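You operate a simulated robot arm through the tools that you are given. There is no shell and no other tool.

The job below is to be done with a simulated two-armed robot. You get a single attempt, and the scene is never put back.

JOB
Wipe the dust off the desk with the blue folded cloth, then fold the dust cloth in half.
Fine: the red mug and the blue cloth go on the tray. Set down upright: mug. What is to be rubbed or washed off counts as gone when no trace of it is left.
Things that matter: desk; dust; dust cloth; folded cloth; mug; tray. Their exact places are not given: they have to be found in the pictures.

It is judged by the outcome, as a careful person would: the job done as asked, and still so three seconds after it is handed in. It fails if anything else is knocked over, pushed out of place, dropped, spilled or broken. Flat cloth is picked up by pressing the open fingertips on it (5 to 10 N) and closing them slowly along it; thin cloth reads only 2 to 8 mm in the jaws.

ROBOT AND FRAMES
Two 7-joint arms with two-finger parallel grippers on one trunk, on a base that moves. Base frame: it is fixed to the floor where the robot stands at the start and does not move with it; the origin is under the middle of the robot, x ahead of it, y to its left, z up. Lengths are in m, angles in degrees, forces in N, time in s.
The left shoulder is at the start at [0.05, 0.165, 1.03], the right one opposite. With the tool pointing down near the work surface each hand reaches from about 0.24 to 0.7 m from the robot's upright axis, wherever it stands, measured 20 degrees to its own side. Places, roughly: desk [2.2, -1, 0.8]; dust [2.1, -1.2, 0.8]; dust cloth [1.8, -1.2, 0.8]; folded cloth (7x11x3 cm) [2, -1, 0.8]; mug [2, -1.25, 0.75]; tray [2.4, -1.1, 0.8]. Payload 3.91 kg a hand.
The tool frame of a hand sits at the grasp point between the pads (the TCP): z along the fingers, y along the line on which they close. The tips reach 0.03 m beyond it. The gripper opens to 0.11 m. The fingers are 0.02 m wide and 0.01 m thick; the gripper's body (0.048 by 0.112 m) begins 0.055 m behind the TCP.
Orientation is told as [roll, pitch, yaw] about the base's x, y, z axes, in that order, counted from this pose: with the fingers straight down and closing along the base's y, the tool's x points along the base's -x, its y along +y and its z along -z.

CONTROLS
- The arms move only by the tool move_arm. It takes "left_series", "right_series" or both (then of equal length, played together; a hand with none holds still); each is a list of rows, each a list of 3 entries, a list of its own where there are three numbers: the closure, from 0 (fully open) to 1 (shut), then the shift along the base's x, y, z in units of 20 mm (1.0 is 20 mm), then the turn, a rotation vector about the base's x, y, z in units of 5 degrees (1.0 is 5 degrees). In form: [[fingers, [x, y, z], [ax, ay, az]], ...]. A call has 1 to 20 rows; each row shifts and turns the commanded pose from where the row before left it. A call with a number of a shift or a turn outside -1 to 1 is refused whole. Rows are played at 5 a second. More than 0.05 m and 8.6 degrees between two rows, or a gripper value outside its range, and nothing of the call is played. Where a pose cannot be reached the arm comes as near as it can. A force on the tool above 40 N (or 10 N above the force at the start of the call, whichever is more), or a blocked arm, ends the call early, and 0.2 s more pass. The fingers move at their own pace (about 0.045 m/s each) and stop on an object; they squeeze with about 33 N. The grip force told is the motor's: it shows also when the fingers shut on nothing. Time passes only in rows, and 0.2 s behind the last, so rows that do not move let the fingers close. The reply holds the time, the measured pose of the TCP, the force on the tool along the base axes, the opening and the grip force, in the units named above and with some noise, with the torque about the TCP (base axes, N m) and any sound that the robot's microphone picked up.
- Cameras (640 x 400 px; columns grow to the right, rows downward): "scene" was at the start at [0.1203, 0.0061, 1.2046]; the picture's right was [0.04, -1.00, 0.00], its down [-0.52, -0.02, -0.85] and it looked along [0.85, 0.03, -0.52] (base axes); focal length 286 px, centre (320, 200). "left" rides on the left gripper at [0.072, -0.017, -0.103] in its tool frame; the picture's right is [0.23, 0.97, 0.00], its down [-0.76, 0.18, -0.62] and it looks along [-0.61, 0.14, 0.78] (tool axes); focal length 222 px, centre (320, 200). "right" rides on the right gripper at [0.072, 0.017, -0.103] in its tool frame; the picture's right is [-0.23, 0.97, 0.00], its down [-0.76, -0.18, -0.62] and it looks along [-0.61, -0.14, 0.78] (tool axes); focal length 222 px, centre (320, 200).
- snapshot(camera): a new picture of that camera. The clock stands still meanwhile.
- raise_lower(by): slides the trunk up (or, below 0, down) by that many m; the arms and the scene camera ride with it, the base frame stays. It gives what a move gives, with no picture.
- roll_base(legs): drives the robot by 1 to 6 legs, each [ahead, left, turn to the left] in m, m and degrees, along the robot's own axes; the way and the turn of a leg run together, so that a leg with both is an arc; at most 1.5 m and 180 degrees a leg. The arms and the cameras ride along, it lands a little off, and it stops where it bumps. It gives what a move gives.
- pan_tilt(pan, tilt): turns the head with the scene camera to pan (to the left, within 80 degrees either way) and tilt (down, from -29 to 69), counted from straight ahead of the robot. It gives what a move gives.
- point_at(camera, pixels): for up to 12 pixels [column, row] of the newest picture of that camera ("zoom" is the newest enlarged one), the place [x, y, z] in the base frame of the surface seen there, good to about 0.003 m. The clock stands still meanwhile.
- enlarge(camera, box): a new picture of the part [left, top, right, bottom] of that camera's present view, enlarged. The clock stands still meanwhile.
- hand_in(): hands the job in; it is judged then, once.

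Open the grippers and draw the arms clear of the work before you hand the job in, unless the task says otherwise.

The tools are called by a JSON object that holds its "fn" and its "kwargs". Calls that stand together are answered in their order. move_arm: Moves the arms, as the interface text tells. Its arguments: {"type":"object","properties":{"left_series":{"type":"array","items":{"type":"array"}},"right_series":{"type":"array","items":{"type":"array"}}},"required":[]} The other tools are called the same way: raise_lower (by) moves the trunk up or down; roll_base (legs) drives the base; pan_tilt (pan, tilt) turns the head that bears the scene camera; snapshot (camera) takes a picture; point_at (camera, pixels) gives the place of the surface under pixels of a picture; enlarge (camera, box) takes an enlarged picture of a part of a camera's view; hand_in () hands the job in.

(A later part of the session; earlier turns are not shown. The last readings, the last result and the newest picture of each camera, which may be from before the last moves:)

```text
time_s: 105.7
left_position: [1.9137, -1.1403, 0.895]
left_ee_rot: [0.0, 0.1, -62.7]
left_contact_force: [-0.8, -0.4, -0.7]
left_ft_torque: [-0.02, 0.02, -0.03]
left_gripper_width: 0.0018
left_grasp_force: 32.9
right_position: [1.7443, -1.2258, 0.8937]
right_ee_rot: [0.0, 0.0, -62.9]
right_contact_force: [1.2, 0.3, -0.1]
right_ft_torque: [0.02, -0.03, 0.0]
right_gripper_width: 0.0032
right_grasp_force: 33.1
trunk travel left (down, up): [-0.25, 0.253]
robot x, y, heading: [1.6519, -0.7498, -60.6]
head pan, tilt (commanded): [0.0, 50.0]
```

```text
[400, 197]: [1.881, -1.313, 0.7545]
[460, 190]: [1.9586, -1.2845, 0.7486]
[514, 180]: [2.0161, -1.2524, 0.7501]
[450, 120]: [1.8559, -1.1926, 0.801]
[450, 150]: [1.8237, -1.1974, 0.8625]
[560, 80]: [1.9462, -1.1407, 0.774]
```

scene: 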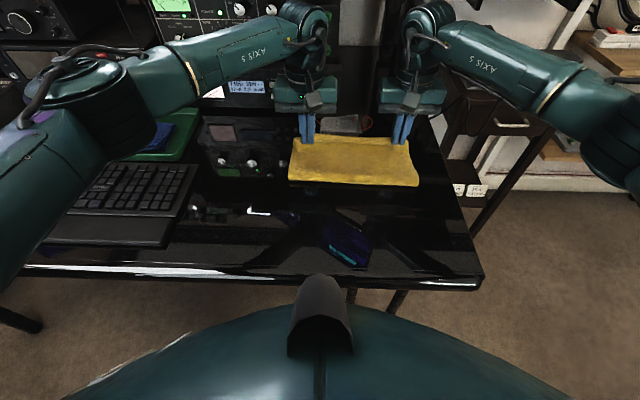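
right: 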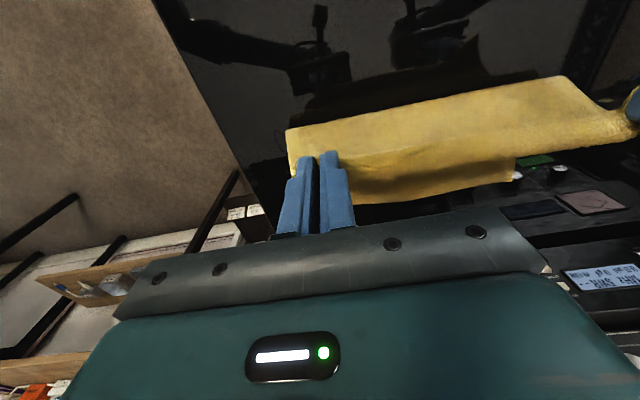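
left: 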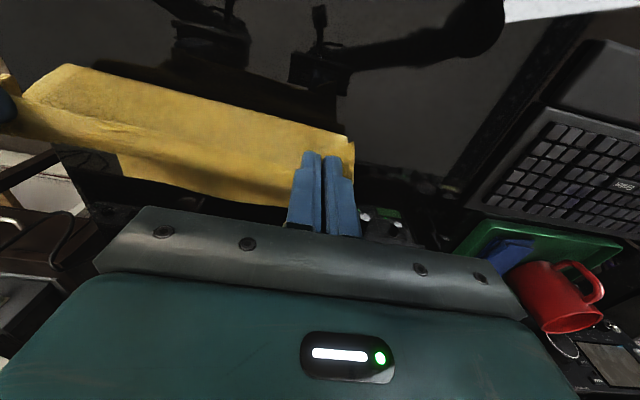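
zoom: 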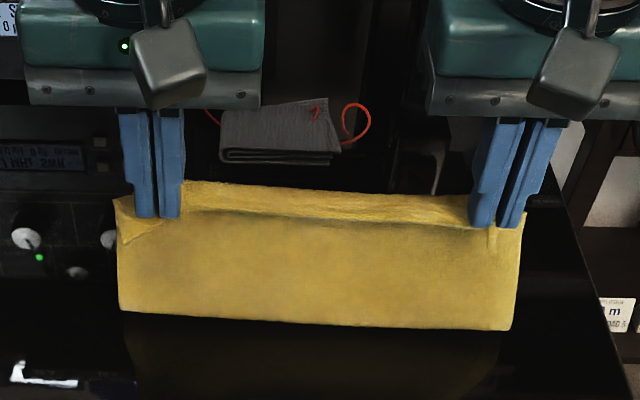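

The lower half has not moved and at this height the crease is at the cloth's middle (left [1.951,-1.138], right [1.715,-1.245]). I descend again on a tighter arc (hands end about 10 cm beyond the crease), the right hand going 1 cm farther.

{"fn": "move_arm", "kwargs": {"left_series": [[1, [0.275, -0.561, -0.1], [0, 0, 0]], [1, [0.275, -0.561, -0.1], [0, 0, 0]], [1, [0.396, -0.808, -0.3], [0, 0, 0]], [1, [0.352, -0.718, -0.45], [0, 0, 0]], [1, [0.33, -0.674, -0.55], [0, 0, 0]], [1, [0.264, -0.539, -0.7], [0, 0, 0]], [1, [0.209, -0.427, -0.765], [0, 0, 0]], [1, [0.143, -0.292, -0.835], [0, 0, 0]], [1, [0, 0, 0], [0, 0, 0]]], "right_series": [[1, [0.301, -0.615, -0.1], [0, 0, 0]], [1, [0.301, -0.615, -0.1], [0, 0, 0]], [1, [0.433, -0.885, -0.3], [0, 0, 0]], [1, [0.385, -0.786, -0.45], [0, 0, 0]], [1, [0.361, -0.736, -0.55], [0, 0, 0]], [1, [0.288, -0.588, -0.7], [0, 0, 0]], [1, [0.229, -0.467, -0.765], [0, 0, 0]], [1, [0.156, -0.319, -0.835], [0, 0, 0]], [1, [0, 0, 0], [0, 0, 0]]]}}

{"fn": "enlarge", "kwargs": {"camera": "scene", "box": [260, 80, 450, 220]}}

{"fn": "snapshot", "kwargs": {"camera": "left"}}

{"fn": "snapshot", "kwargs": {"camera": "right"}}

```text
time_s: 107.7
left_position: [1.9582, -1.2317, 0.8192]
left_ee_rot: [-0.1, 0.0, -62.8]
left_contact_force: [-0.6, -0.3, -0.2]
left_ft_torque: [-0.02, 0.04, -0.01]
left_gripper_width: 0.0019
left_grasp_force: 33.3
right_position: [1.7935, -1.3265, 0.8184]
right_ee_rot: [0.0, -0.1, -62.7]
right_contact_force: [-0.1, 0.6, -0.1]
right_ft_torque: [0.02, -0.02, 0.02]
right_gripper_width: 0.0031
right_grasp_force: 33.0
trunk travel left (down, up): [-0.25, 0.253]
robot x, y, heading: [1.6487, -0.7469, -60.6]
head pan, tilt (commanded): [0.0, 50.0]
```

```text
2.86 times, centred on (355, 150) of scene
```

zoom: 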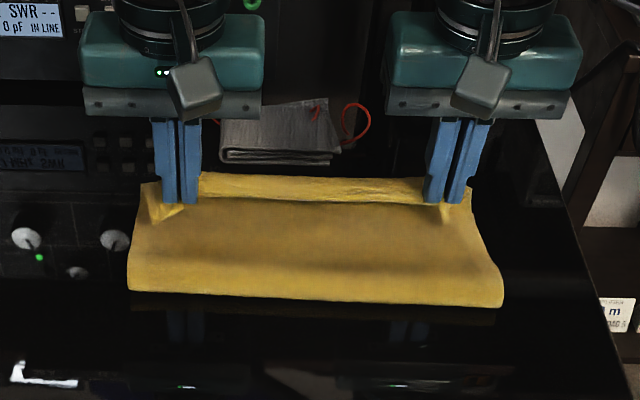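

```text
taken
```

left: 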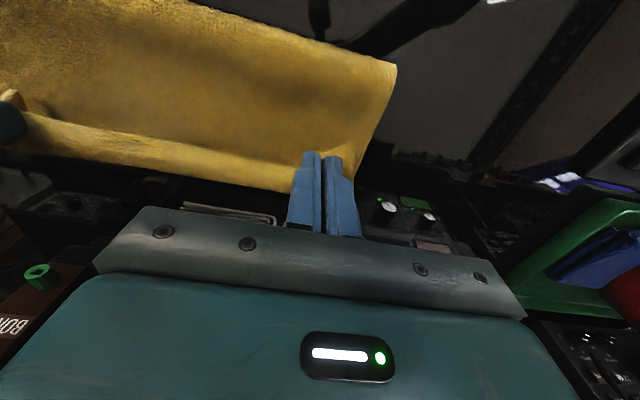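

```text
taken
```

right: 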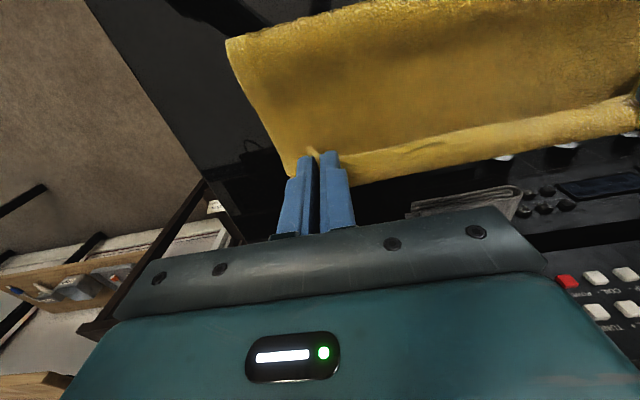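

I measure the crease and the flap profile again at this height.

{"fn": "point_at", "kwargs": {"camera": "zoom", "pixels": [[132, 285], [500, 303], [320, 300], [320, 285], [320, 260], [320, 230], [320, 203], [320, 180], [150, 240], [480, 255]]}}

{"fn": "point_at", "kwargs": {"camera": "left", "pixels": [[250, 185], [150, 165], [250, 168], [200, 100]]}}

{"fn": "point_at", "kwargs": {"camera": "right", "pixels": [[400, 172], [500, 155], [400, 150], [450, 100]]}}

```text
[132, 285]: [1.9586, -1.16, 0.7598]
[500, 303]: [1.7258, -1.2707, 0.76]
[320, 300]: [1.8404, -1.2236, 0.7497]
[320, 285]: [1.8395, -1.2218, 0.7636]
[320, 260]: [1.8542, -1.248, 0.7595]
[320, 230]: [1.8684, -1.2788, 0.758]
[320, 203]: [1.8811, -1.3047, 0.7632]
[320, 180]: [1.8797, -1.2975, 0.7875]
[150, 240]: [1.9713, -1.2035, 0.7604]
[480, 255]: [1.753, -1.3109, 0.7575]
```

```text
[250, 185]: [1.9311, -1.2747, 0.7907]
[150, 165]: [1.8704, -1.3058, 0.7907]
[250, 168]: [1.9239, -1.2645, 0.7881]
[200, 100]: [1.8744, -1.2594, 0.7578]
```

```text
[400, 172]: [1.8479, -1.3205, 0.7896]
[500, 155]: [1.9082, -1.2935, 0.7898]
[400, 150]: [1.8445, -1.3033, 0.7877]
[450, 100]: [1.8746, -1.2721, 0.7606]
```

The crease moved forward again to about 0.15 m from the near edge (flap too long by 2-3 cm), since even this arc was too taut for the cloth's stiffness. I go back up the same way and will come down on a smaller arc.

{"fn": "move_arm", "kwargs": {"left_series": [[1, [-0.143, 0.292, 0.835], [0, 0, 0]], [1, [-0.209, 0.427, 0.765], [0, 0, 0]], [1, [-0.264, 0.539, 0.7], [0, 0, 0]], [1, [-0.33, 0.674, 0.55], [0, 0, 0]], [1, [-0.352, 0.718, 0.45], [0, 0, 0]], [1, [-0.396, 0.808, 0.3], [0, 0, 0]], [1, [-0.275, 0.561, 0.1], [0, 0, 0]], [1, [-0.275, 0.561, 0.1], [0, 0, 0]], [1, [-0.1, 0.2, 0], [0, 0, 0]], [1, [0, 0, 0], [0, 0, 0]]], "right_series": [[1, [-0.156, 0.319, 0.835], [0, 0, 0]], [1, [-0.229, 0.467, 0.765], [0, 0, 0]], [1, [-0.288, 0.588, 0.7], [0, 0, 0]], [1, [-0.361, 0.736, 0.55], [0, 0, 0]], [1, [-0.385, 0.786, 0.45], [0, 0, 0]], [1, [-0.433, 0.885, 0.3], [0, 0, 0]], [1, [-0.301, 0.615, 0.1], [0, 0, 0]], [1, [-0.301, 0.615, 0.1], [0, 0, 0]], [1, [0, 0, 0], [0, 0, 0]], [1, [0, 0, 0], [0, 0, 0]]]}}

{"fn": "enlarge", "kwargs": {"camera": "scene", "box": [260, 80, 450, 220]}}

{"fn": "point_at", "kwargs": {"camera": "zoom", "pixels": [[125, 308], [510, 324], [320, 320], [320, 270], [320, 215], [320, 190], [200, 314], [430, 322]]}}

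```text
time_s: 109.9
left_position: [1.9117, -1.1358, 0.8941]
left_ee_rot: [0.0, 0.0, -62.7]
left_contact_force: [-0.9, 0.2, 0.3]
left_ft_torque: [-0.04, 0.07, -0.07]
left_gripper_width: 0.0022
left_grasp_force: 32.6
right_position: [1.7432, -1.2269, 0.8942]
right_ee_rot: [0.1, 0.0, -62.9]
right_contact_force: [1.1, 0.9, 0.9]
right_ft_torque: [0.03, -0.05, 0.02]
right_gripper_width: 0.0032
right_grasp_force: 33.0
trunk travel left (down, up): [-0.25, 0.253]
robot x, y, heading: [1.6508, -0.7517, -60.4]
head pan, tilt (commanded): [0.0, 50.0]
```

```text
2.86 times, centred on (355, 150) of scene
```

zoom: 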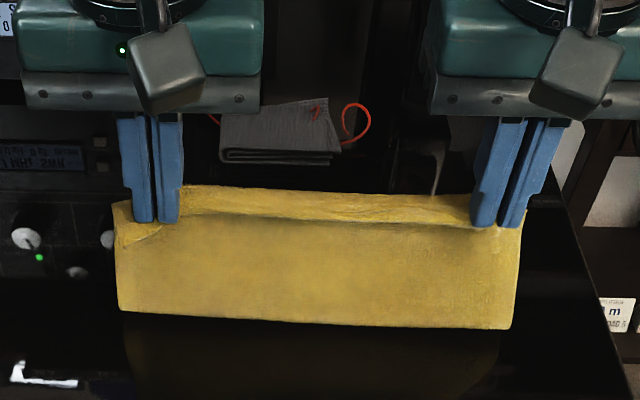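

```text
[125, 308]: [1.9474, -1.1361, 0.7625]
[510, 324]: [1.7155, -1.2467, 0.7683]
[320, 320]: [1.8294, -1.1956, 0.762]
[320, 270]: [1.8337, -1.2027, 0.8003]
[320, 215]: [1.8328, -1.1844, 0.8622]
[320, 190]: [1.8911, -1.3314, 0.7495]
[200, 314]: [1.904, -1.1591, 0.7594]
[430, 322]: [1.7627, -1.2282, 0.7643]
```

At the top the crease is back at the middle (0.114-0.123 m from the near edge). Now I descend on the smaller arc, ending about 1.4 cm closer to the robot than before.

{"fn": "move_arm", "kwargs": {"left_series": [[1, [0.154, -0.314, -0.35], [0, 0, 0]], [1, [0.383, -0.781, -0.225], [0, 0, 0]], [1, [0.359, -0.732, -0.295], [0, 0, 0]], [1, [0.326, -0.665, -0.43], [0, 0, 0]], [1, [0.284, -0.579, -0.54], [0, 0, 0]], [1, [0.233, -0.476, -0.64], [0, 0, 0]], [1, [0.178, -0.364, -0.705], [0, 0, 0]], [1, [0.119, -0.242, -0.76], [0, 0, 0]], [1, [0, 0, 0], [0, 0, 0]]], "right_series": [[1, [0.161, -0.328, -0.35], [0, 0, 0]], [1, [0.4, -0.816, -0.225], [0, 0, 0]], [1, [0.375, -0.765, -0.295], [0, 0, 0]], [1, [0.341, -0.695, -0.43], [0, 0, 0]], [1, [0.297, -0.605, -0.54], [0, 0, 0]], [1, [0.243, -0.497, -0.64], [0, 0, 0]], [1, [0.186, -0.38, -0.705], [0, 0, 0]], [1, [0.124, -0.253, -0.76], [0, 0, 0]], [1, [0, 0, 0], [0, 0, 0]]]}}

{"fn": "enlarge", "kwargs": {"camera": "scene", "box": [260, 80, 450, 220]}}

{"fn": "snapshot", "kwargs": {"camera": "left"}}

{"fn": "snapshot", "kwargs": {"camera": "right"}}

```text
time_s: 111.9
left_position: [1.9523, -1.2178, 0.8166]
left_ee_rot: [0.0, 0.0, -62.8]
left_contact_force: [-1.1, -1.0, -0.2]
left_ft_torque: [-0.05, 0.06, -0.04]
left_gripper_width: 0.0021
left_grasp_force: 33.3
right_position: [1.7868, -1.3132, 0.8156]
right_ee_rot: [0.0, -0.1, -62.8]
right_contact_force: [0.4, 1.1, 0.6]
right_ft_torque: [0.04, -0.02, 0.01]
right_gripper_width: 0.0032
right_grasp_force: 33.3
trunk travel left (down, up): [-0.25, 0.253]
robot x, y, heading: [1.6483, -0.7491, -60.4]
head pan, tilt (commanded): [0.0, 50.0]
```

```text
2.86 times, centred on (355, 150) of scene
```

zoom: 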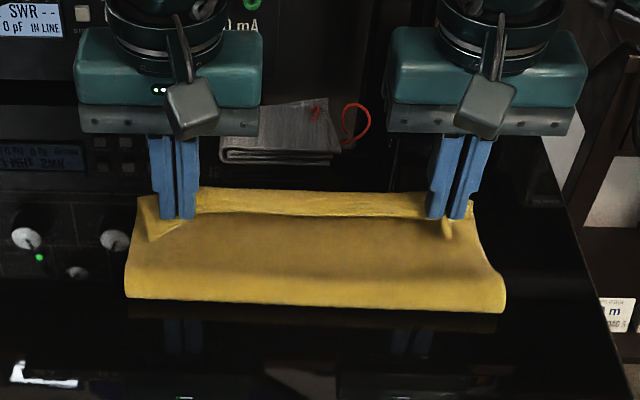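

```text
taken
```

left: 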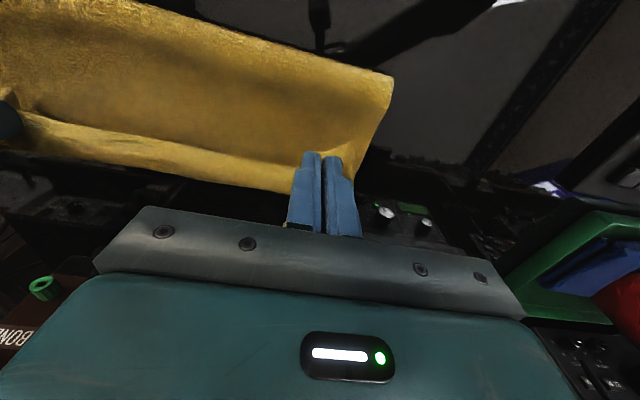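

```text
taken
```

right: 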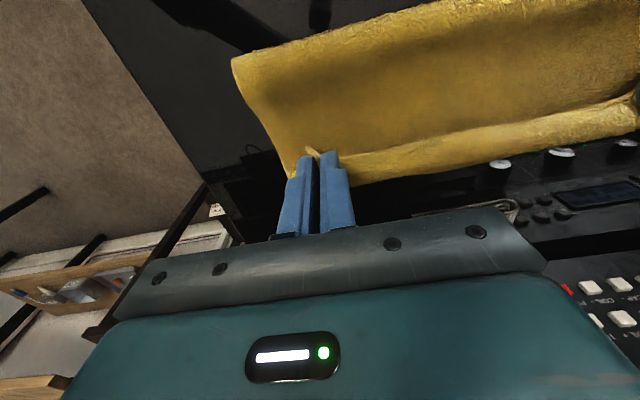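

I measure the crease and flap profile once more.

{"fn": "point_at", "kwargs": {"camera": "zoom", "pixels": [[130, 293], [500, 308], [320, 305], [320, 295], [320, 270], [320, 245], [320, 217], [320, 195], [330, 186], [150, 260]]}}

{"fn": "enlarge", "kwargs": {"camera": "left", "box": [0, 60, 320, 260]}}

```text
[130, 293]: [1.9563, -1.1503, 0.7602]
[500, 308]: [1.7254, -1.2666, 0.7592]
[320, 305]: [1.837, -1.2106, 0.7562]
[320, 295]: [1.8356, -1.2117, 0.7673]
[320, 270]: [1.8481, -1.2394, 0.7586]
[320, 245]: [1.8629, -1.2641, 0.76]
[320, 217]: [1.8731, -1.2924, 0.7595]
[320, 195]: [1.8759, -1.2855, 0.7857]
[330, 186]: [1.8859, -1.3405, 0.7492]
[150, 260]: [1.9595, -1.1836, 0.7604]
```

```text
2.00 times, centred on (160, 160) of left
```

zoom: 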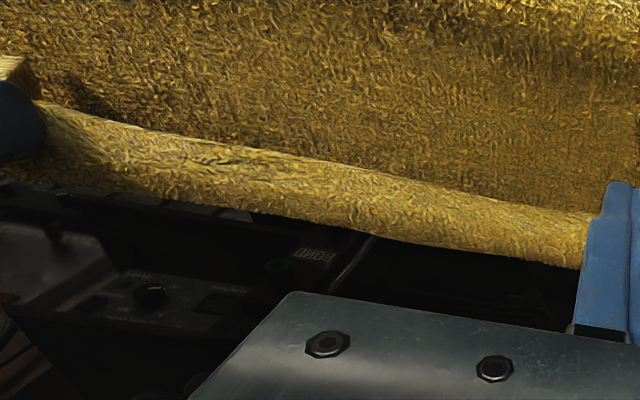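

The crease is now at 0.137 m, still about 1 cm past the middle, though even from left to right. I repeat once more: back up, then down on a 1 cm smaller arc.

{"fn": "move_arm", "kwargs": {"left_series": [[1, [-0.119, 0.242, 0.76], [0, 0, 0]], [1, [-0.178, 0.364, 0.705], [0, 0, 0]], [1, [-0.233, 0.476, 0.64], [0, 0, 0]], [1, [-0.284, 0.579, 0.54], [0, 0, 0]], [1, [-0.326, 0.665, 0.43], [0, 0, 0]], [1, [-0.359, 0.732, 0.295], [0, 0, 0]], [1, [-0.383, 0.781, 0.225], [0, 0, 0]], [1, [-0.154, 0.314, 0.35], [0, 0, 0]], [1, [0, 0, 0], [0, 0, 0]]], "right_series": [[1, [-0.124, 0.253, 0.76], [0, 0, 0]], [1, [-0.186, 0.38, 0.705], [0, 0, 0]], [1, [-0.243, 0.497, 0.64], [0, 0, 0]], [1, [-0.297, 0.605, 0.54], [0, 0, 0]], [1, [-0.341, 0.695, 0.43], [0, 0, 0]], [1, [-0.375, 0.765, 0.295], [0, 0, 0]], [1, [-0.4, 0.816, 0.225], [0, 0, 0]], [1, [-0.161, 0.328, 0.35], [0, 0, 0]], [1, [0, 0, 0], [0, 0, 0]]]}}

{"fn": "move_arm", "kwargs": {"left_series": [[1, [0.154, -0.314, -0.8], [0, 0, 0]], [1, [0.352, -0.718, -0.17], [0, 0, 0]], [1, [0.33, -0.674, -0.28], [0, 0, 0]], [1, [0.297, -0.606, -0.395], [0, 0, 0]], [1, [0.257, -0.525, -0.505], [0, 0, 0]], [1, [0.213, -0.436, -0.585], [0, 0, 0]], [1, [0.161, -0.328, -0.65], [0, 0, 0]], [1, [0.106, -0.216, -0.695], [0, 0, 0]], [1, [0, 0, 0], [0, 0, 0]]], "right_series": [[1, [0.158, -0.323, -0.8], [0, 0, 0]], [1, [0.363, -0.74, -0.17], [0, 0, 0]], [1, [0.34, -0.694, -0.28], [0, 0, 0]], [1, [0.306, -0.624, -0.395], [0, 0, 0]], [1, [0.265, -0.541, -0.505], [0, 0, 0]], [1, [0.219, -0.449, -0.585], [0, 0, 0]], [1, [0.166, -0.338, -0.65], [0, 0, 0]], [1, [0.109, -0.222, -0.695], [0, 0, 0]], [1, [0, 0, 0], [0, 0, 0]]]}}

{"fn": "enlarge", "kwargs": {"camera": "scene", "box": [260, 80, 450, 220]}}

```text
time_s: 113.9
left_position: [1.9122, -1.1348, 0.8956]
left_ee_rot: [0.0, 0.0, -62.6]
left_contact_force: [-1.4, -0.4, 0.6]
left_ft_torque: [-0.01, 0.02, -0.02]
left_gripper_width: 0.0017
left_grasp_force: 32.8
right_position: [1.745, -1.2258, 0.8942]
right_ee_rot: [0.0, 0.1, -62.9]
right_contact_force: [1.1, 1.1, -0.4]
right_ft_torque: [0.04, -0.03, 0.02]
right_gripper_width: 0.0031
right_grasp_force: 32.8
trunk travel left (down, up): [-0.25, 0.253]
robot x, y, heading: [1.6488, -0.7492, -60.2]
head pan, tilt (commanded): [0.0, 50.0]
```

```text
time_s: 115.9
left_position: [1.9477, -1.2122, 0.8125]
left_ee_rot: [0.0, -0.1, -62.8]
left_contact_force: [-1.0, -0.7, 0.5]
left_ft_torque: [-0.01, 0.02, 0.0]
left_gripper_width: 0.0021
left_grasp_force: 33.2
right_position: [1.783, -1.3044, 0.8133]
right_ee_rot: [-0.1, 0.0, -62.8]
right_contact_force: [0.7, 0.0, 0.2]
right_ft_torque: [-0.03, -0.03, 0.02]
right_gripper_width: 0.0034
right_grasp_force: 33.1
trunk travel left (down, up): [-0.25, 0.253]
robot x, y, heading: [1.6527, -0.7523, -60.5]
head pan, tilt (commanded): [0.0, 50.0]
```

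```text
2.86 times, centred on (355, 150) of scene
```

zoom: 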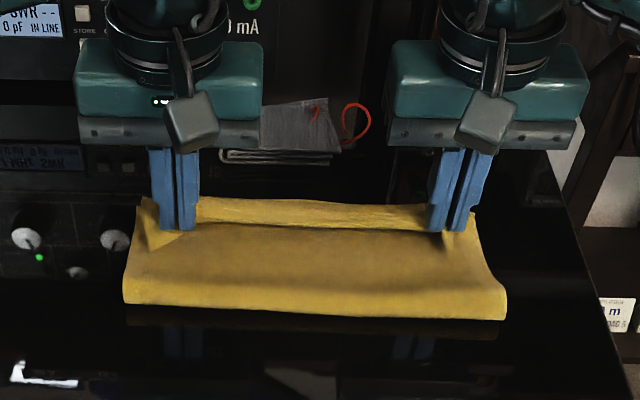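

The crease now appears lower in the view (row 310). I measure it again.

{"fn": "point_at", "kwargs": {"camera": "zoom", "pixels": [[130, 298], [500, 314], [320, 312], [320, 303], [320, 280], [320, 255], [320, 228], [320, 205], [143, 215], [475, 225]]}}

{"fn": "snapshot", "kwargs": {"camera": "left"}}

{"fn": "snapshot", "kwargs": {"camera": "right"}}

```text
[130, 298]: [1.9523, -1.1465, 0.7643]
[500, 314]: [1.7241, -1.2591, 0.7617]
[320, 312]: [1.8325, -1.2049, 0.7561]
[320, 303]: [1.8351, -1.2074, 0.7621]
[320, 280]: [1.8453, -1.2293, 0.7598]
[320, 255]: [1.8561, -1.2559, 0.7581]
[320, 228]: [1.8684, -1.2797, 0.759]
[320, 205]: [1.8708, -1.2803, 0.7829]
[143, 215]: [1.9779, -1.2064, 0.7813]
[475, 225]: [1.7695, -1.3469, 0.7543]
```

```text
taken
```

left: 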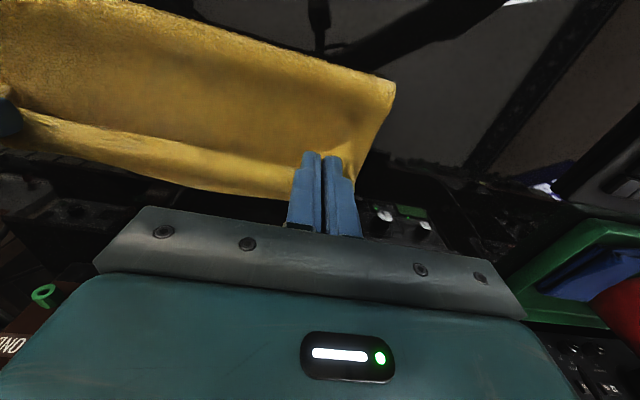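

```text
taken
```

right: 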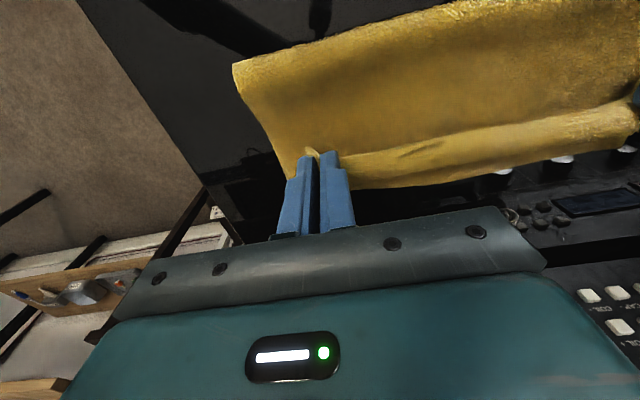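

The crease is now at 0.129-0.135 m, practically the middle. I lay the raised rim down: both hands 30 mm outward and 22 mm down.

{"fn": "move_arm", "kwargs": {"left_series": [[1, [0.22, -0.449, -0.2], [0, 0, 0]], [1, [0.22, -0.449, -0.35], [0, 0, 0]], [1, [0.22, -0.449, -0.5], [0, 0, 0]], [1, [0, 0, 0], [0, 0, 0]]], "right_series": [[1, [0.22, -0.449, -0.2], [0, 0, 0]], [1, [0.22, -0.449, -0.35], [0, 0, 0]], [1, [0.22, -0.449, -0.5], [0, 0, 0]], [1, [0, 0, 0], [0, 0, 0]]]}}

{"fn": "enlarge", "kwargs": {"camera": "scene", "box": [260, 80, 450, 220]}}

{"fn": "snapshot", "kwargs": {"camera": "left"}}

{"fn": "snapshot", "kwargs": {"camera": "right"}}

```text
time_s: 116.9
left_position: [1.9621, -1.2382, 0.7926]
left_ee_rot: [0.1, 0.0, -62.8]
left_contact_force: [-0.3, 0.7, 0.9]
left_ft_torque: [-0.01, 0.05, 0.03]
left_gripper_width: 0.0019
left_grasp_force: 33.1
right_position: [1.7978, -1.3309, 0.7917]
right_ee_rot: [0.0, -0.1, -62.8]
right_contact_force: [0.2, -0.2, 1.9]
right_ft_torque: [0.03, -0.05, 0.02]
right_gripper_width: 0.0035
right_grasp_force: 32.9
trunk travel left (down, up): [-0.25, 0.253]
robot x, y, heading: [1.6522, -0.7438, -60.3]
head pan, tilt (commanded): [0.0, 50.0]
```

```text
2.86 times, centred on (355, 150) of scene
```

zoom: 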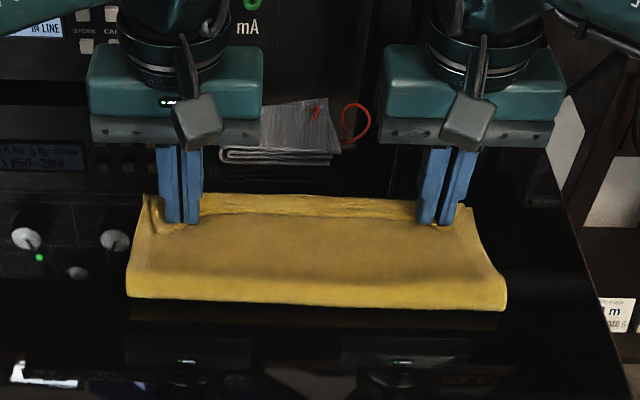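

```text
taken
```

left: 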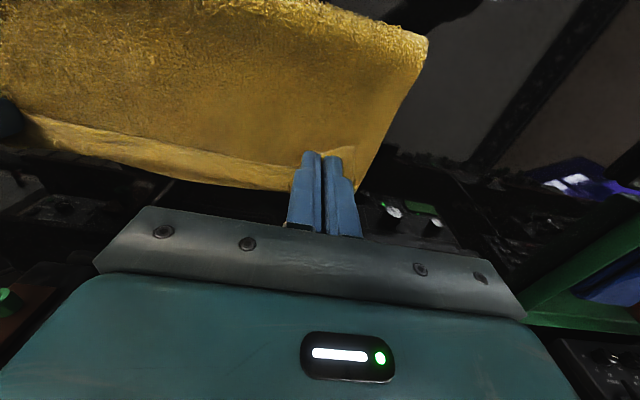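

```text
taken
```

right: 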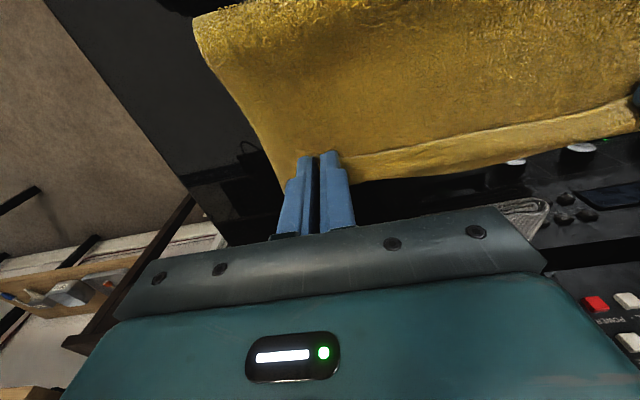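

I check the crease and the flap's end after this move.

{"fn": "point_at", "kwargs": {"camera": "zoom", "pixels": [[133, 290], [500, 305], [320, 302], [320, 293], [320, 240], [320, 218], [320, 202], [320, 195], [146, 200], [470, 215]]}}

{"fn": "point_at", "kwargs": {"camera": "left", "pixels": [[250, 184], [150, 168], [250, 160], [150, 140], [360, 185]]}}

{"fn": "point_at", "kwargs": {"camera": "right", "pixels": [[400, 172], [500, 157], [400, 150], [500, 130], [290, 175]]}}

```text
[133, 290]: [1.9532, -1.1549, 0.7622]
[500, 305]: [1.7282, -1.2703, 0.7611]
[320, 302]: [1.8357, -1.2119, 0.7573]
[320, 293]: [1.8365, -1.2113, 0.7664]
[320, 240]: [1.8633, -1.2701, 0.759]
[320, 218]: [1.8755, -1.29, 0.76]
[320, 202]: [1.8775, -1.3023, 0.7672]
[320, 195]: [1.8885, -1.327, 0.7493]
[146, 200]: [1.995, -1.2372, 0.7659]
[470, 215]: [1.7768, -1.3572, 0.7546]
```

```text
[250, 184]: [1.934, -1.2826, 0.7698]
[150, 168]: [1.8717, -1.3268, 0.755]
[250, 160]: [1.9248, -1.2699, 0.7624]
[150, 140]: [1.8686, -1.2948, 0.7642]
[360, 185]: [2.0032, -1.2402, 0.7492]
```

```text
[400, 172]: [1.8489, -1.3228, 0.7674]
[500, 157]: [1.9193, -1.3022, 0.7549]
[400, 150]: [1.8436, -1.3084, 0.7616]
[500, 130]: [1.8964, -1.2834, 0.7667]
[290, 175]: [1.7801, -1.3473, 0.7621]
```

The flap's end now lies at 0.242-0.248 m, within about 1 cm of the far edge (0.253 m), crease near the middle. I open the fingers slowly in place so that the gathered corners spread out.

{"fn": "move_arm", "kwargs": {"left_series": [[0.98, [0, 0, -0.03], [0, 0, 0]], [0.96, [0, 0, 0], [0, 0, 0]], [0.94, [0, 0, 0], [0, 0, 0]], [0.92, [0, 0, 0], [0, 0, 0]], [0.9, [0, 0, 0], [0, 0, 0]], [0.88, [0, 0, 0], [0, 0, 0]], [0.86, [0, 0, 0], [0, 0, 0]], [0.84, [0, 0, 0], [0, 0, 0]], [0.82, [0, 0, 0], [0, 0, 0]], [0.8, [0, 0, 0], [0, 0, 0]], [0.78, [0, 0, 0], [0, 0, 0]], [0.76, [0, 0, 0], [0, 0, 0]], [0.74, [0, 0, 0], [0, 0, 0]], [0.72, [0, 0, 0], [0, 0, 0]], [0.7, [0, 0, 0], [0, 0, 0]], [0.7, [0, 0, 0], [0, 0, 0]]], "right_series": [[0.98, [0, 0, 0], [0, 0, 0]], [0.96, [0, 0, 0], [0, 0, 0]], [0.94, [0, 0, 0], [0, 0, 0]], [0.92, [0, 0, 0], [0, 0, 0]], [0.9, [0, 0, 0], [0, 0, 0]], [0.88, [0, 0, 0], [0, 0, 0]], [0.86, [0, 0, 0], [0, 0, 0]], [0.84, [0, 0, 0], [0, 0, 0]], [0.82, [0, 0, 0], [0, 0, 0]], [0.8, [0, 0, 0], [0, 0, 0]], [0.78, [0, 0, 0], [0, 0, 0]], [0.76, [0, 0, 0], [0, 0, 0]], [0.74, [0, 0, 0], [0, 0, 0]], [0.72, [0, 0, 0], [0, 0, 0]], [0.7, [0, 0, 0], [0, 0, 0]], [0.7, [0, 0, 0], [0, 0, 0]]]}}

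{"fn": "enlarge", "kwargs": {"camera": "scene", "box": [260, 80, 450, 220]}}

{"fn": "snapshot", "kwargs": {"camera": "left"}}

{"fn": "snapshot", "kwargs": {"camera": "right"}}

```text
time_s: 120.3
left_position: [1.9627, -1.2387, 0.7904]
left_ee_rot: [0.0, 0.0, -62.8]
left_contact_force: [-1.3, -0.2, 2.2]
left_ft_torque: [-0.04, 0.01, -0.03]
left_gripper_width: 0.032
left_grasp_force: 0.0
right_position: [1.7961, -1.3311, 0.7911]
right_ee_rot: [0.1, -0.1, -62.9]
right_contact_force: [0.5, 0.9, 1.6]
right_ft_torque: [0.01, 0.0, -0.01]
right_gripper_width: 0.0322
right_grasp_force: 0.1
trunk travel left (down, up): [-0.25, 0.253]
robot x, y, heading: [1.6489, -0.7497, -60.1]
head pan, tilt (commanded): [0.0, 50.0]
```

```text
2.86 times, centred on (355, 150) of scene
```

zoom: 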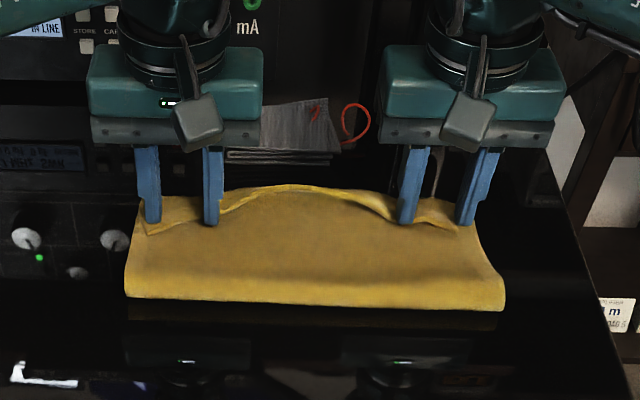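

```text
taken
```

left: 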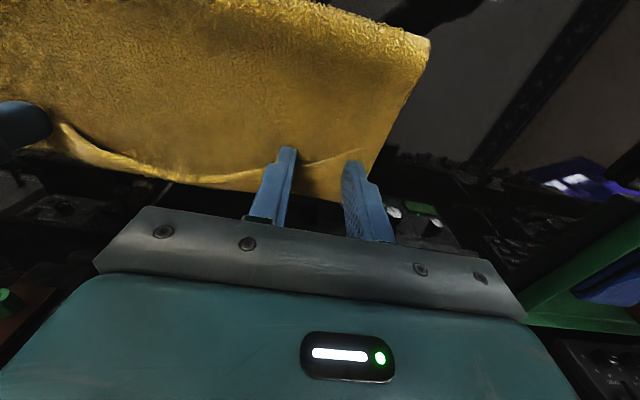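

```text
taken
```

right: 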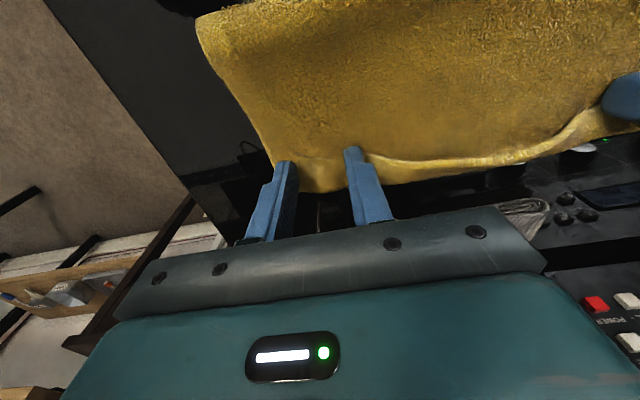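

The middle of the hem already springs outward; the corner bits lie under the fingers. I lift both hands gently, straight up.

{"fn": "move_arm", "kwargs": {"left_series": [[0.7, [0, 0, 0.2], [0, 0, 0]], [0.65, [0, 0, 0.4], [0, 0, 0]], [0.65, [0, 0, 0.8], [0, 0, 0]], [0.65, [0, 0, 0.8], [0, 0, 0]], [0.65, [0, 0, 0], [0, 0, 0]]], "right_series": [[0.7, [0, 0, 0.2], [0, 0, 0]], [0.65, [0, 0, 0.4], [0, 0, 0]], [0.65, [0, 0, 0.8], [0, 0, 0]], [0.65, [0, 0, 0.8], [0, 0, 0]], [0.65, [0, 0, 0], [0, 0, 0]]]}}

{"fn": "enlarge", "kwargs": {"camera": "scene", "box": [260, 80, 450, 220]}}

{"fn": "snapshot", "kwargs": {"camera": "left"}}

{"fn": "snapshot", "kwargs": {"camera": "right"}}

```text
time_s: 121.5
left_position: [1.9618, -1.2379, 0.8362]
left_ee_rot: [0.0, 0.0, -62.7]
left_contact_force: [-0.3, -0.1, -0.1]
left_ft_torque: [0.02, 0.0, 0.0]
left_gripper_width: 0.0383
left_grasp_force: 0.1
right_position: [1.796, -1.3317, 0.8364]
right_ee_rot: [-0.1, 0.0, -62.9]
right_contact_force: [0.2, 0.0, -0.4]
right_ft_torque: [0.0, 0.01, 0.03]
right_gripper_width: 0.0387
right_grasp_force: 0.1
trunk travel left (down, up): [-0.25, 0.253]
robot x, y, heading: [1.6521, -0.7517, -60.3]
head pan, tilt (commanded): [0.0, 50.0]
```

```text
2.86 times, centred on (355, 150) of scene
```

zoom: 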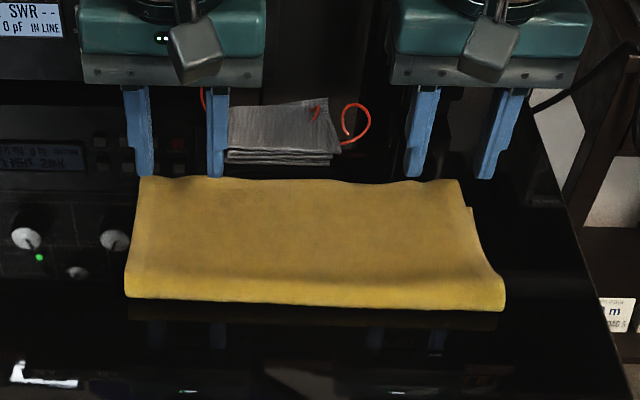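

```text
taken
```

left: 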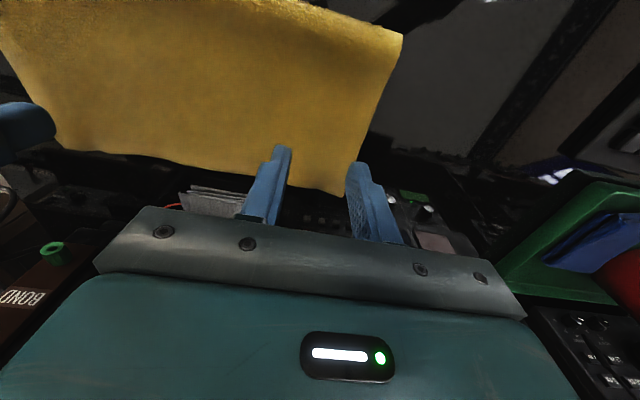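

```text
taken
```

right: 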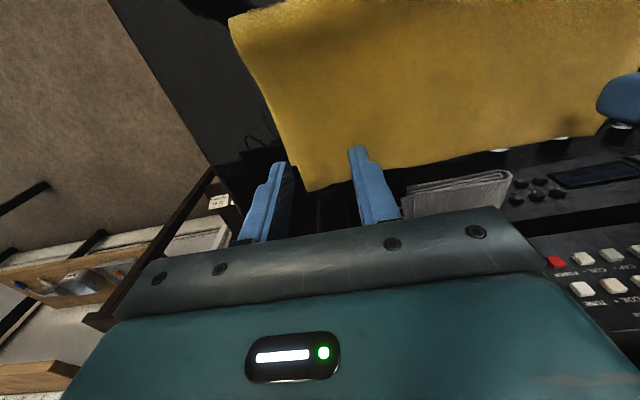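

On release the hem flipped out flat by itself. I raise both hands and draw them back and apart to view the fold freely.

{"fn": "move_arm", "kwargs": {"left_series": [[0.6, [0, 0, 0.8], [0, 0, 0]], [0.5, [0, 0, 0.8], [0, 0, 0]], [0.4, [0, 0, 0.8], [0, 0, 0]], [0.3, [0.1, 0.8, 0.8], [0, 0, 0]], [0.3, [0.1, 0.8, 0.6], [0, 0, 0]], [0.3, [0.3, 0.9, 0.4], [0, 0, 0]], [0.3, [0.4, 0.9, 0.2], [0, 0, 0]], [0.3, [0.4, 0.9, 0], [0, 0, 0]], [0.3, [0.4, 0.9, 0], [0, 0, 0]], [0.3, [0.4, 0.9, 0], [0, 0, 0]]], "right_series": [[0.6, [0, 0, 0.8], [0, 0, 0]], [0.5, [0, 0, 0.8], [0, 0, 0]], [0.4, [0, 0, 0.8], [0, 0, 0]], [0.3, [-0.5, 0.5, 0.8], [0, 0, 0]], [0.3, [-0.8, 0.5, 0.6], [0, 0, 0]], [0.3, [-0.9, 0.4, 0.4], [0, 0, 0]], [0.3, [-0.9, 0.4, 0.2], [0, 0, 0]], [0.3, [-0.9, 0.4, 0], [0, 0, 0]], [0.3, [-0.9, 0.4, 0], [0, 0, 0]], [0.3, [-0.9, 0.4, 0], [0, 0, 0]]]}}

{"fn": "snapshot", "kwargs": {"camera": "scene"}}

{"fn": "enlarge", "kwargs": {"camera": "scene", "box": [270, 120, 450, 210]}}

```text
time_s: 123.7
left_position: [2.0041, -1.1161, 0.9226]
left_ee_rot: [0.0, 0.0, -62.9]
left_contact_force: [0.2, 0.0, 0.2]
left_ft_torque: [0.01, 0.03, -0.03]
left_gripper_width: 0.0769
left_grasp_force: 0.0
right_position: [1.6785, -1.2714, 0.9234]
right_ee_rot: [0.0, 0.0, -62.9]
right_contact_force: [0.0, -0.2, -0.4]
right_ft_torque: [-0.02, 0.01, -0.03]
right_gripper_width: 0.0768
right_grasp_force: 0.1
trunk travel left (down, up): [-0.25, 0.253]
robot x, y, heading: [1.6534, -0.7527, -60.1]
head pan, tilt (commanded): [0.0, 50.0]
```

```text
taken
```

scene: 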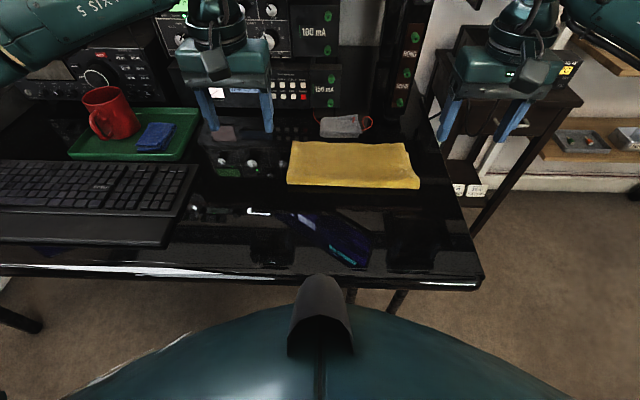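

```text
3.56 times, centred on (360, 165) of scene
```

zoom: 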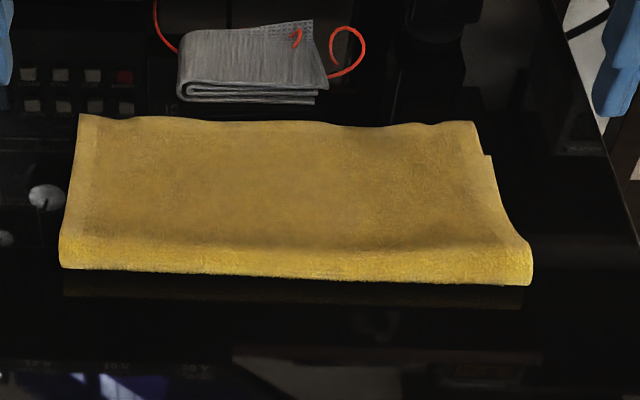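

The fold looks good; a sliver of the lower layer shows at the right end (zoom (490,155)). I measure the flap's far edge, the lower layer's corner and the crease.

{"fn": "point_at", "kwargs": {"camera": "zoom", "pixels": [[80, 117], [200, 121], [330, 125], [473, 124], [489, 157], [62, 262], [300, 275], [528, 280], [300, 255], [300, 200], [70, 185], [510, 220]]}}

{"fn": "snapshot", "kwargs": {"camera": "left"}}

{"fn": "snapshot", "kwargs": {"camera": "right"}}

```text
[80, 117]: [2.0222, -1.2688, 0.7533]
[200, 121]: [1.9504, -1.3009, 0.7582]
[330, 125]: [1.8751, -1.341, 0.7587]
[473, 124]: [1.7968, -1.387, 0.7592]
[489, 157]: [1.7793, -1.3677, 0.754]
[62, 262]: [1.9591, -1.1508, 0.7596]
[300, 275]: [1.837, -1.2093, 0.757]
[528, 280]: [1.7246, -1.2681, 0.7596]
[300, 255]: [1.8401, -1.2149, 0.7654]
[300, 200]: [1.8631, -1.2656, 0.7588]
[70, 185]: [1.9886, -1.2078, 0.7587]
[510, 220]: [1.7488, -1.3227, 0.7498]
```

```text
taken
```

left: 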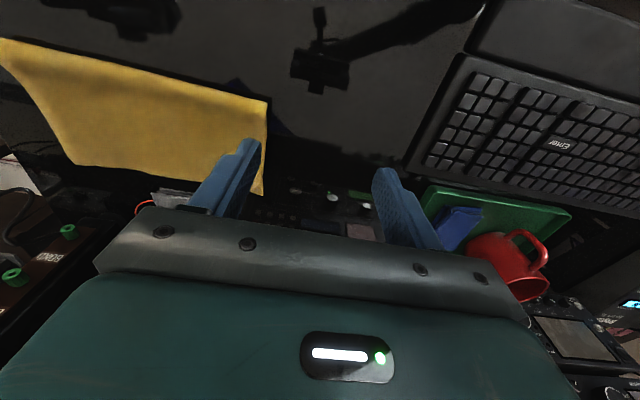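

```text
taken
```

right: 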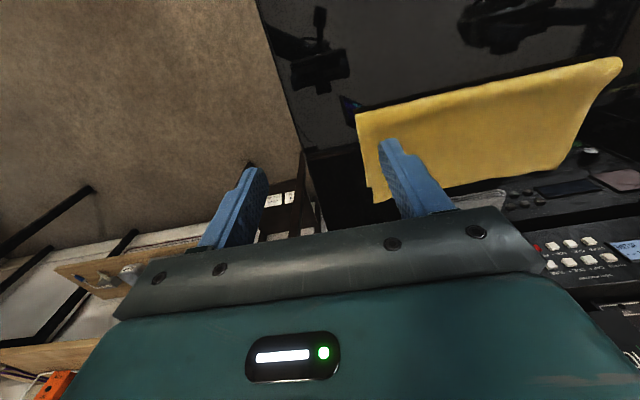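

The flap overshoots the lower layer's far edge by about 2.4 cm (crease at 0.138 instead of 0.126 m). I consider re-laying it; first I measure the grey object's position to be sure there is room.

{"fn": "point_at", "kwargs": {"camera": "zoom", "pixels": [[183, 98], [250, 102], [315, 103], [180, 60], [315, 25], [330, 75], [365, 45], [250, 60], [150, 110], [400, 110]]}}

{"fn": "enlarge", "kwargs": {"camera": "scene", "box": [300, 100, 400, 160]}}

```text
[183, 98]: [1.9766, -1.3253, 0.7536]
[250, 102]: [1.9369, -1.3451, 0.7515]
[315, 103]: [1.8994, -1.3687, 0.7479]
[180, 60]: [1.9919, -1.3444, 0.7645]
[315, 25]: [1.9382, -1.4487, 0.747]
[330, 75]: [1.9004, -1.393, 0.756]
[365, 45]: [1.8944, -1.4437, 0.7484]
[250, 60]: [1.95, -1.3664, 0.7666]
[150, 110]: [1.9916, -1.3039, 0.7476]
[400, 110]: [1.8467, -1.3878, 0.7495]
```

```text
6.40 times, centred on (350, 130) of scene
```

zoom: 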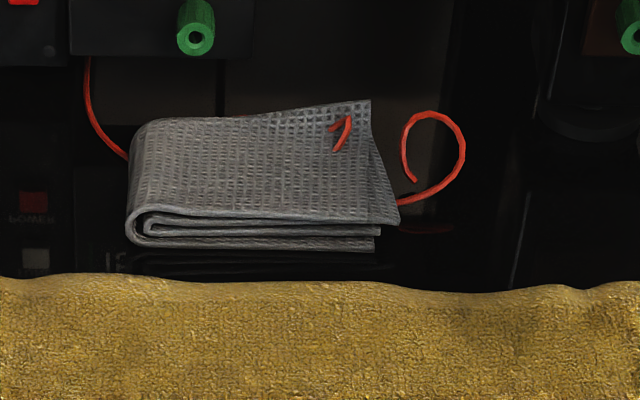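

There is room: the grey cloth's near edge is 3 cm behind the flap, between the two hands' places and lower than the gripper bodies. I go over the flap's far corners to take the hem again and re-lay it about 1.2 cm shorter.

{"fn": "move_arm", "kwargs": {"left_series": [[0.4, [-0.028, -0.917, -0.4], [0, 0, 0]], [0.5, [-0.028, -0.917, -0.4], [0, 0, 0]], [0.6, [-0.028, -0.917, -0.5], [0, 0, 0]], [0.7, [-0.028, -0.917, -0.5], [0, 0, 0]], [0.77, [-0.028, -0.917, -0.5], [0, 0, 0]], [0.77, [-0.028, -0.917, -0.5], [0, 0, 0]], [0.77, [-0.028, -0.917, -0.6], [0, 0, 0]], [0.77, [-0.028, -0.917, -0.6], [0, 0, 0]], [0.77, [-0.028, -0.917, -0.6], [0, 0, 0]], [0.77, [0, 0, 0], [0, 0, 0]]], "right_series": [[0.4, [0.785, -0.575, -0.4], [0, 0, 0]], [0.5, [0.785, -0.575, -0.4], [0, 0, 0]], [0.6, [0.785, -0.575, -0.5], [0, 0, 0]], [0.7, [0.785, -0.575, -0.5], [0, 0, 0]], [0.77, [0.785, -0.575, -0.5], [0, 0, 0]], [0.77, [0.785, -0.575, -0.5], [0, 0, 0]], [0.77, [0.785, -0.575, -0.6], [0, 0, 0]], [0.77, [0.785, -0.575, -0.6], [0, 0, 0]], [0.77, [0.785, -0.575, -0.6], [0, 0, 0]], [0.77, [0, 0, 0], [0, 0, 0]]]}}

{"fn": "snapshot", "kwargs": {"camera": "left"}}

{"fn": "snapshot", "kwargs": {"camera": "right"}}

{"fn": "snapshot", "kwargs": {"camera": "scene"}}

```text
time_s: 125.9
left_position: [1.9974, -1.2775, 0.8322]
left_ee_rot: [0.0, -0.1, -62.7]
left_contact_force: [0.4, 0.2, -0.6]
left_ft_torque: [0.0, 0.0, -0.01]
left_gripper_width: 0.0254
left_grasp_force: 0.1
left hand out of reach, approached as far as the arm can: row 9
right_position: [1.8209, -1.3766, 0.8303]
right_ee_rot: [-0.1, -0.1, -62.8]
right_contact_force: [-0.3, 0.1, 0.3]
right_ft_torque: [-0.02, -0.03, -0.02]
right_gripper_width: 0.0253
right_grasp_force: 0.0
trunk travel left (down, up): [-0.25, 0.253]
robot x, y, heading: [1.6512, -0.7469, -60.4]
head pan, tilt (commanded): [0.0, 50.0]
```

```text
taken
```

left: 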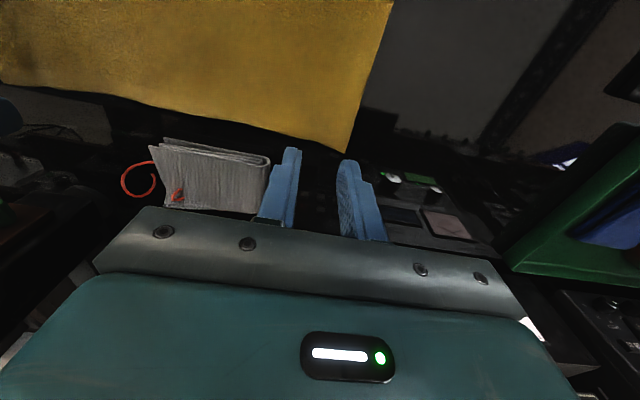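

```text
taken
```

right: 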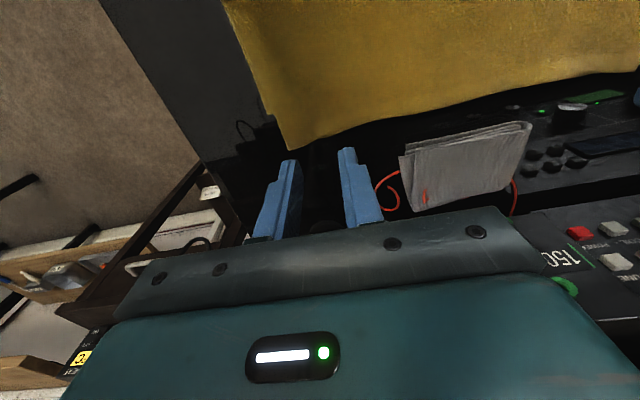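

```text
taken
```

scene: 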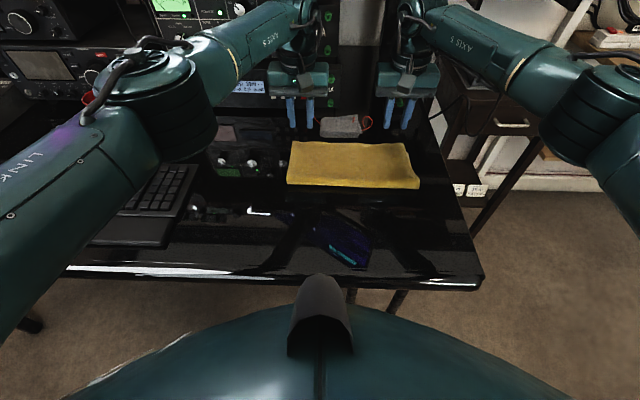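

The left arm is at its reach limit, and the fingertips would land 1.1 cm inside the hem. I draw both hands back 5 cm and move the base 4 cm closer.

{"fn": "move_arm", "kwargs": {"left_series": [[0.77, [-0.38, 0.743, 0.2], [0, 0, 0]], [0.77, [-0.38, 0.743, 0.2], [0, 0, 0]], [0.77, [-0.38, 0.743, 0], [0, 0, 0]]], "right_series": [[0.77, [-0.38, 0.743, 0.2], [0, 0, 0]], [0.77, [-0.38, 0.743, 0.2], [0, 0, 0]], [0.77, [-0.38, 0.743, 0], [0, 0, 0]]]}}

{"fn": "roll_base", "kwargs": {"legs": [[0.04, 0, 0]]}}

{"fn": "snapshot", "kwargs": {"camera": "scene"}}

```text
time_s: 126.7
left_position: [1.9754, -1.2319, 0.8397]
left_ee_rot: [0.0, 0.1, -62.7]
left_contact_force: [-0.1, 0.1, 0.4]
left_ft_torque: [0.0, -0.01, -0.01]
left_gripper_width: 0.0251
left_grasp_force: 0.0
right_position: [1.7972, -1.3313, 0.8381]
right_ee_rot: [0.0, -0.1, -62.9]
right_contact_force: [-0.5, 0.0, 0.3]
right_ft_torque: [-0.02, -0.04, -0.01]
right_gripper_width: 0.0253
right_grasp_force: 0.1
trunk travel left (down, up): [-0.25, 0.253]
robot x, y, heading: [1.6491, -0.7492, -60.5]
head pan, tilt (commanded): [0.0, 50.0]
```

```text
time_s: 127.6
left_position: [1.9943, -1.2681, 0.8383]
left_ee_rot: [-0.1, 0.0, -62.8]
left_contact_force: [0.5, -0.1, 0.2]
left_ft_torque: [-0.04, -0.01, 0.03]
left_gripper_width: 0.0251
left_grasp_force: 0.2
right_position: [1.8179, -1.3661, 0.8394]
right_ee_rot: [-0.1, 0.0, -62.9]
right_contact_force: [-0.4, -0.4, -1.2]
right_ft_torque: [0.03, 0.01, 0.01]
right_gripper_width: 0.0253
right_grasp_force: 0.1
trunk travel left (down, up): [-0.25, 0.253]
robot x, y, heading: [1.6707, -0.7866, -60.6]
head pan, tilt (commanded): [0.0, 50.0]
```

```text
taken
```

scene: 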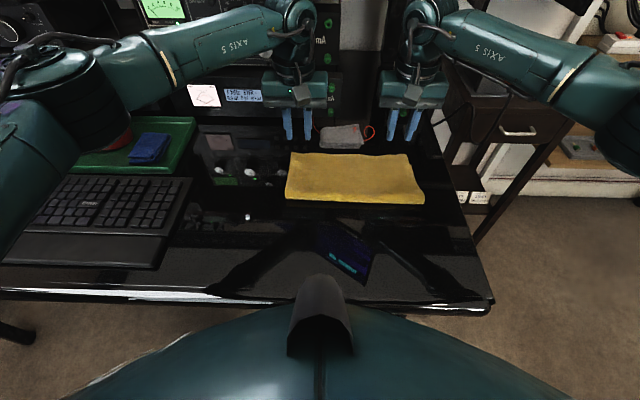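

The base moved without a bump. I place both hands over the hem line and lower to just above the cloth.

{"fn": "move_arm", "kwargs": {"left_series": [[0.77, [0.38, -0.915, 0], [0, 0, 0]], [0.77, [0, 0, -0.7], [0, 0, 0]], [0.77, [0, 0, -0.7], [0, 0, 0]], [0.77, [0, 0, -0.7], [0, 0, 0]], [0.77, [0, 0, 0], [0, 0, 0]]], "right_series": [[0.77, [0.375, -0.97, 0], [0, 0, 0]], [0.77, [0, 0, -0.7], [0, 0, 0]], [0.77, [0, 0, -0.7], [0, 0, 0]], [0.77, [0, 0, -0.7], [0, 0, 0]], [0.77, [0, 0, 0], [0, 0, 0]]]}}

{"fn": "snapshot", "kwargs": {"camera": "left"}}

{"fn": "snapshot", "kwargs": {"camera": "right"}}

{"fn": "enlarge", "kwargs": {"camera": "scene", "box": [260, 70, 450, 220]}}

```text
time_s: 128.8
left_position: [2.0031, -1.2866, 0.7964]
left_ee_rot: [0.1, 0.0, -62.9]
left_contact_force: [0.4, 0.2, 0.3]
left_ft_torque: [0.0, -0.01, -0.02]
left_gripper_width: 0.0253
left_grasp_force: 0.0
right_position: [1.8256, -1.3858, 0.7974]
right_ee_rot: [0.0, -0.1, -62.9]
right_contact_force: [-0.1, -0.4, 0.1]
right_ft_torque: [0.01, -0.02, -0.03]
right_gripper_width: 0.0253
right_grasp_force: 0.0
trunk travel left (down, up): [-0.25, 0.253]
robot x, y, heading: [1.6714, -0.7865, -60.5]
head pan, tilt (commanded): [0.0, 50.0]
```

```text
taken
```

left: 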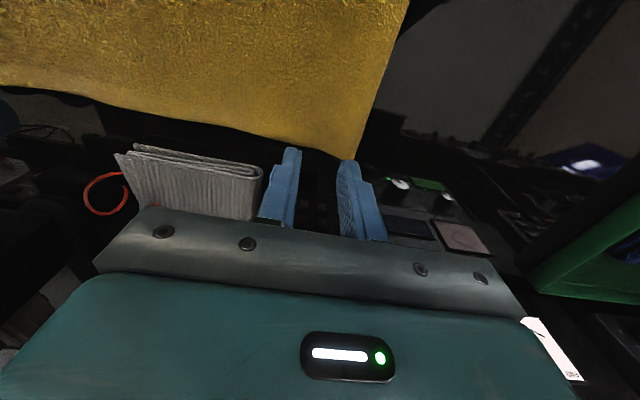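

```text
taken
```

right: 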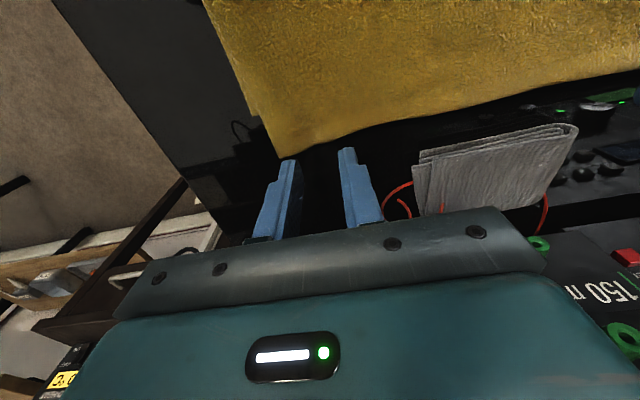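

```text
2.67 times, centred on (355, 145) of scene
```

zoom: 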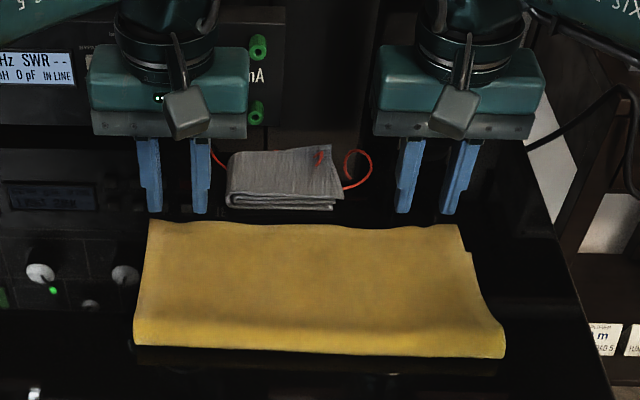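

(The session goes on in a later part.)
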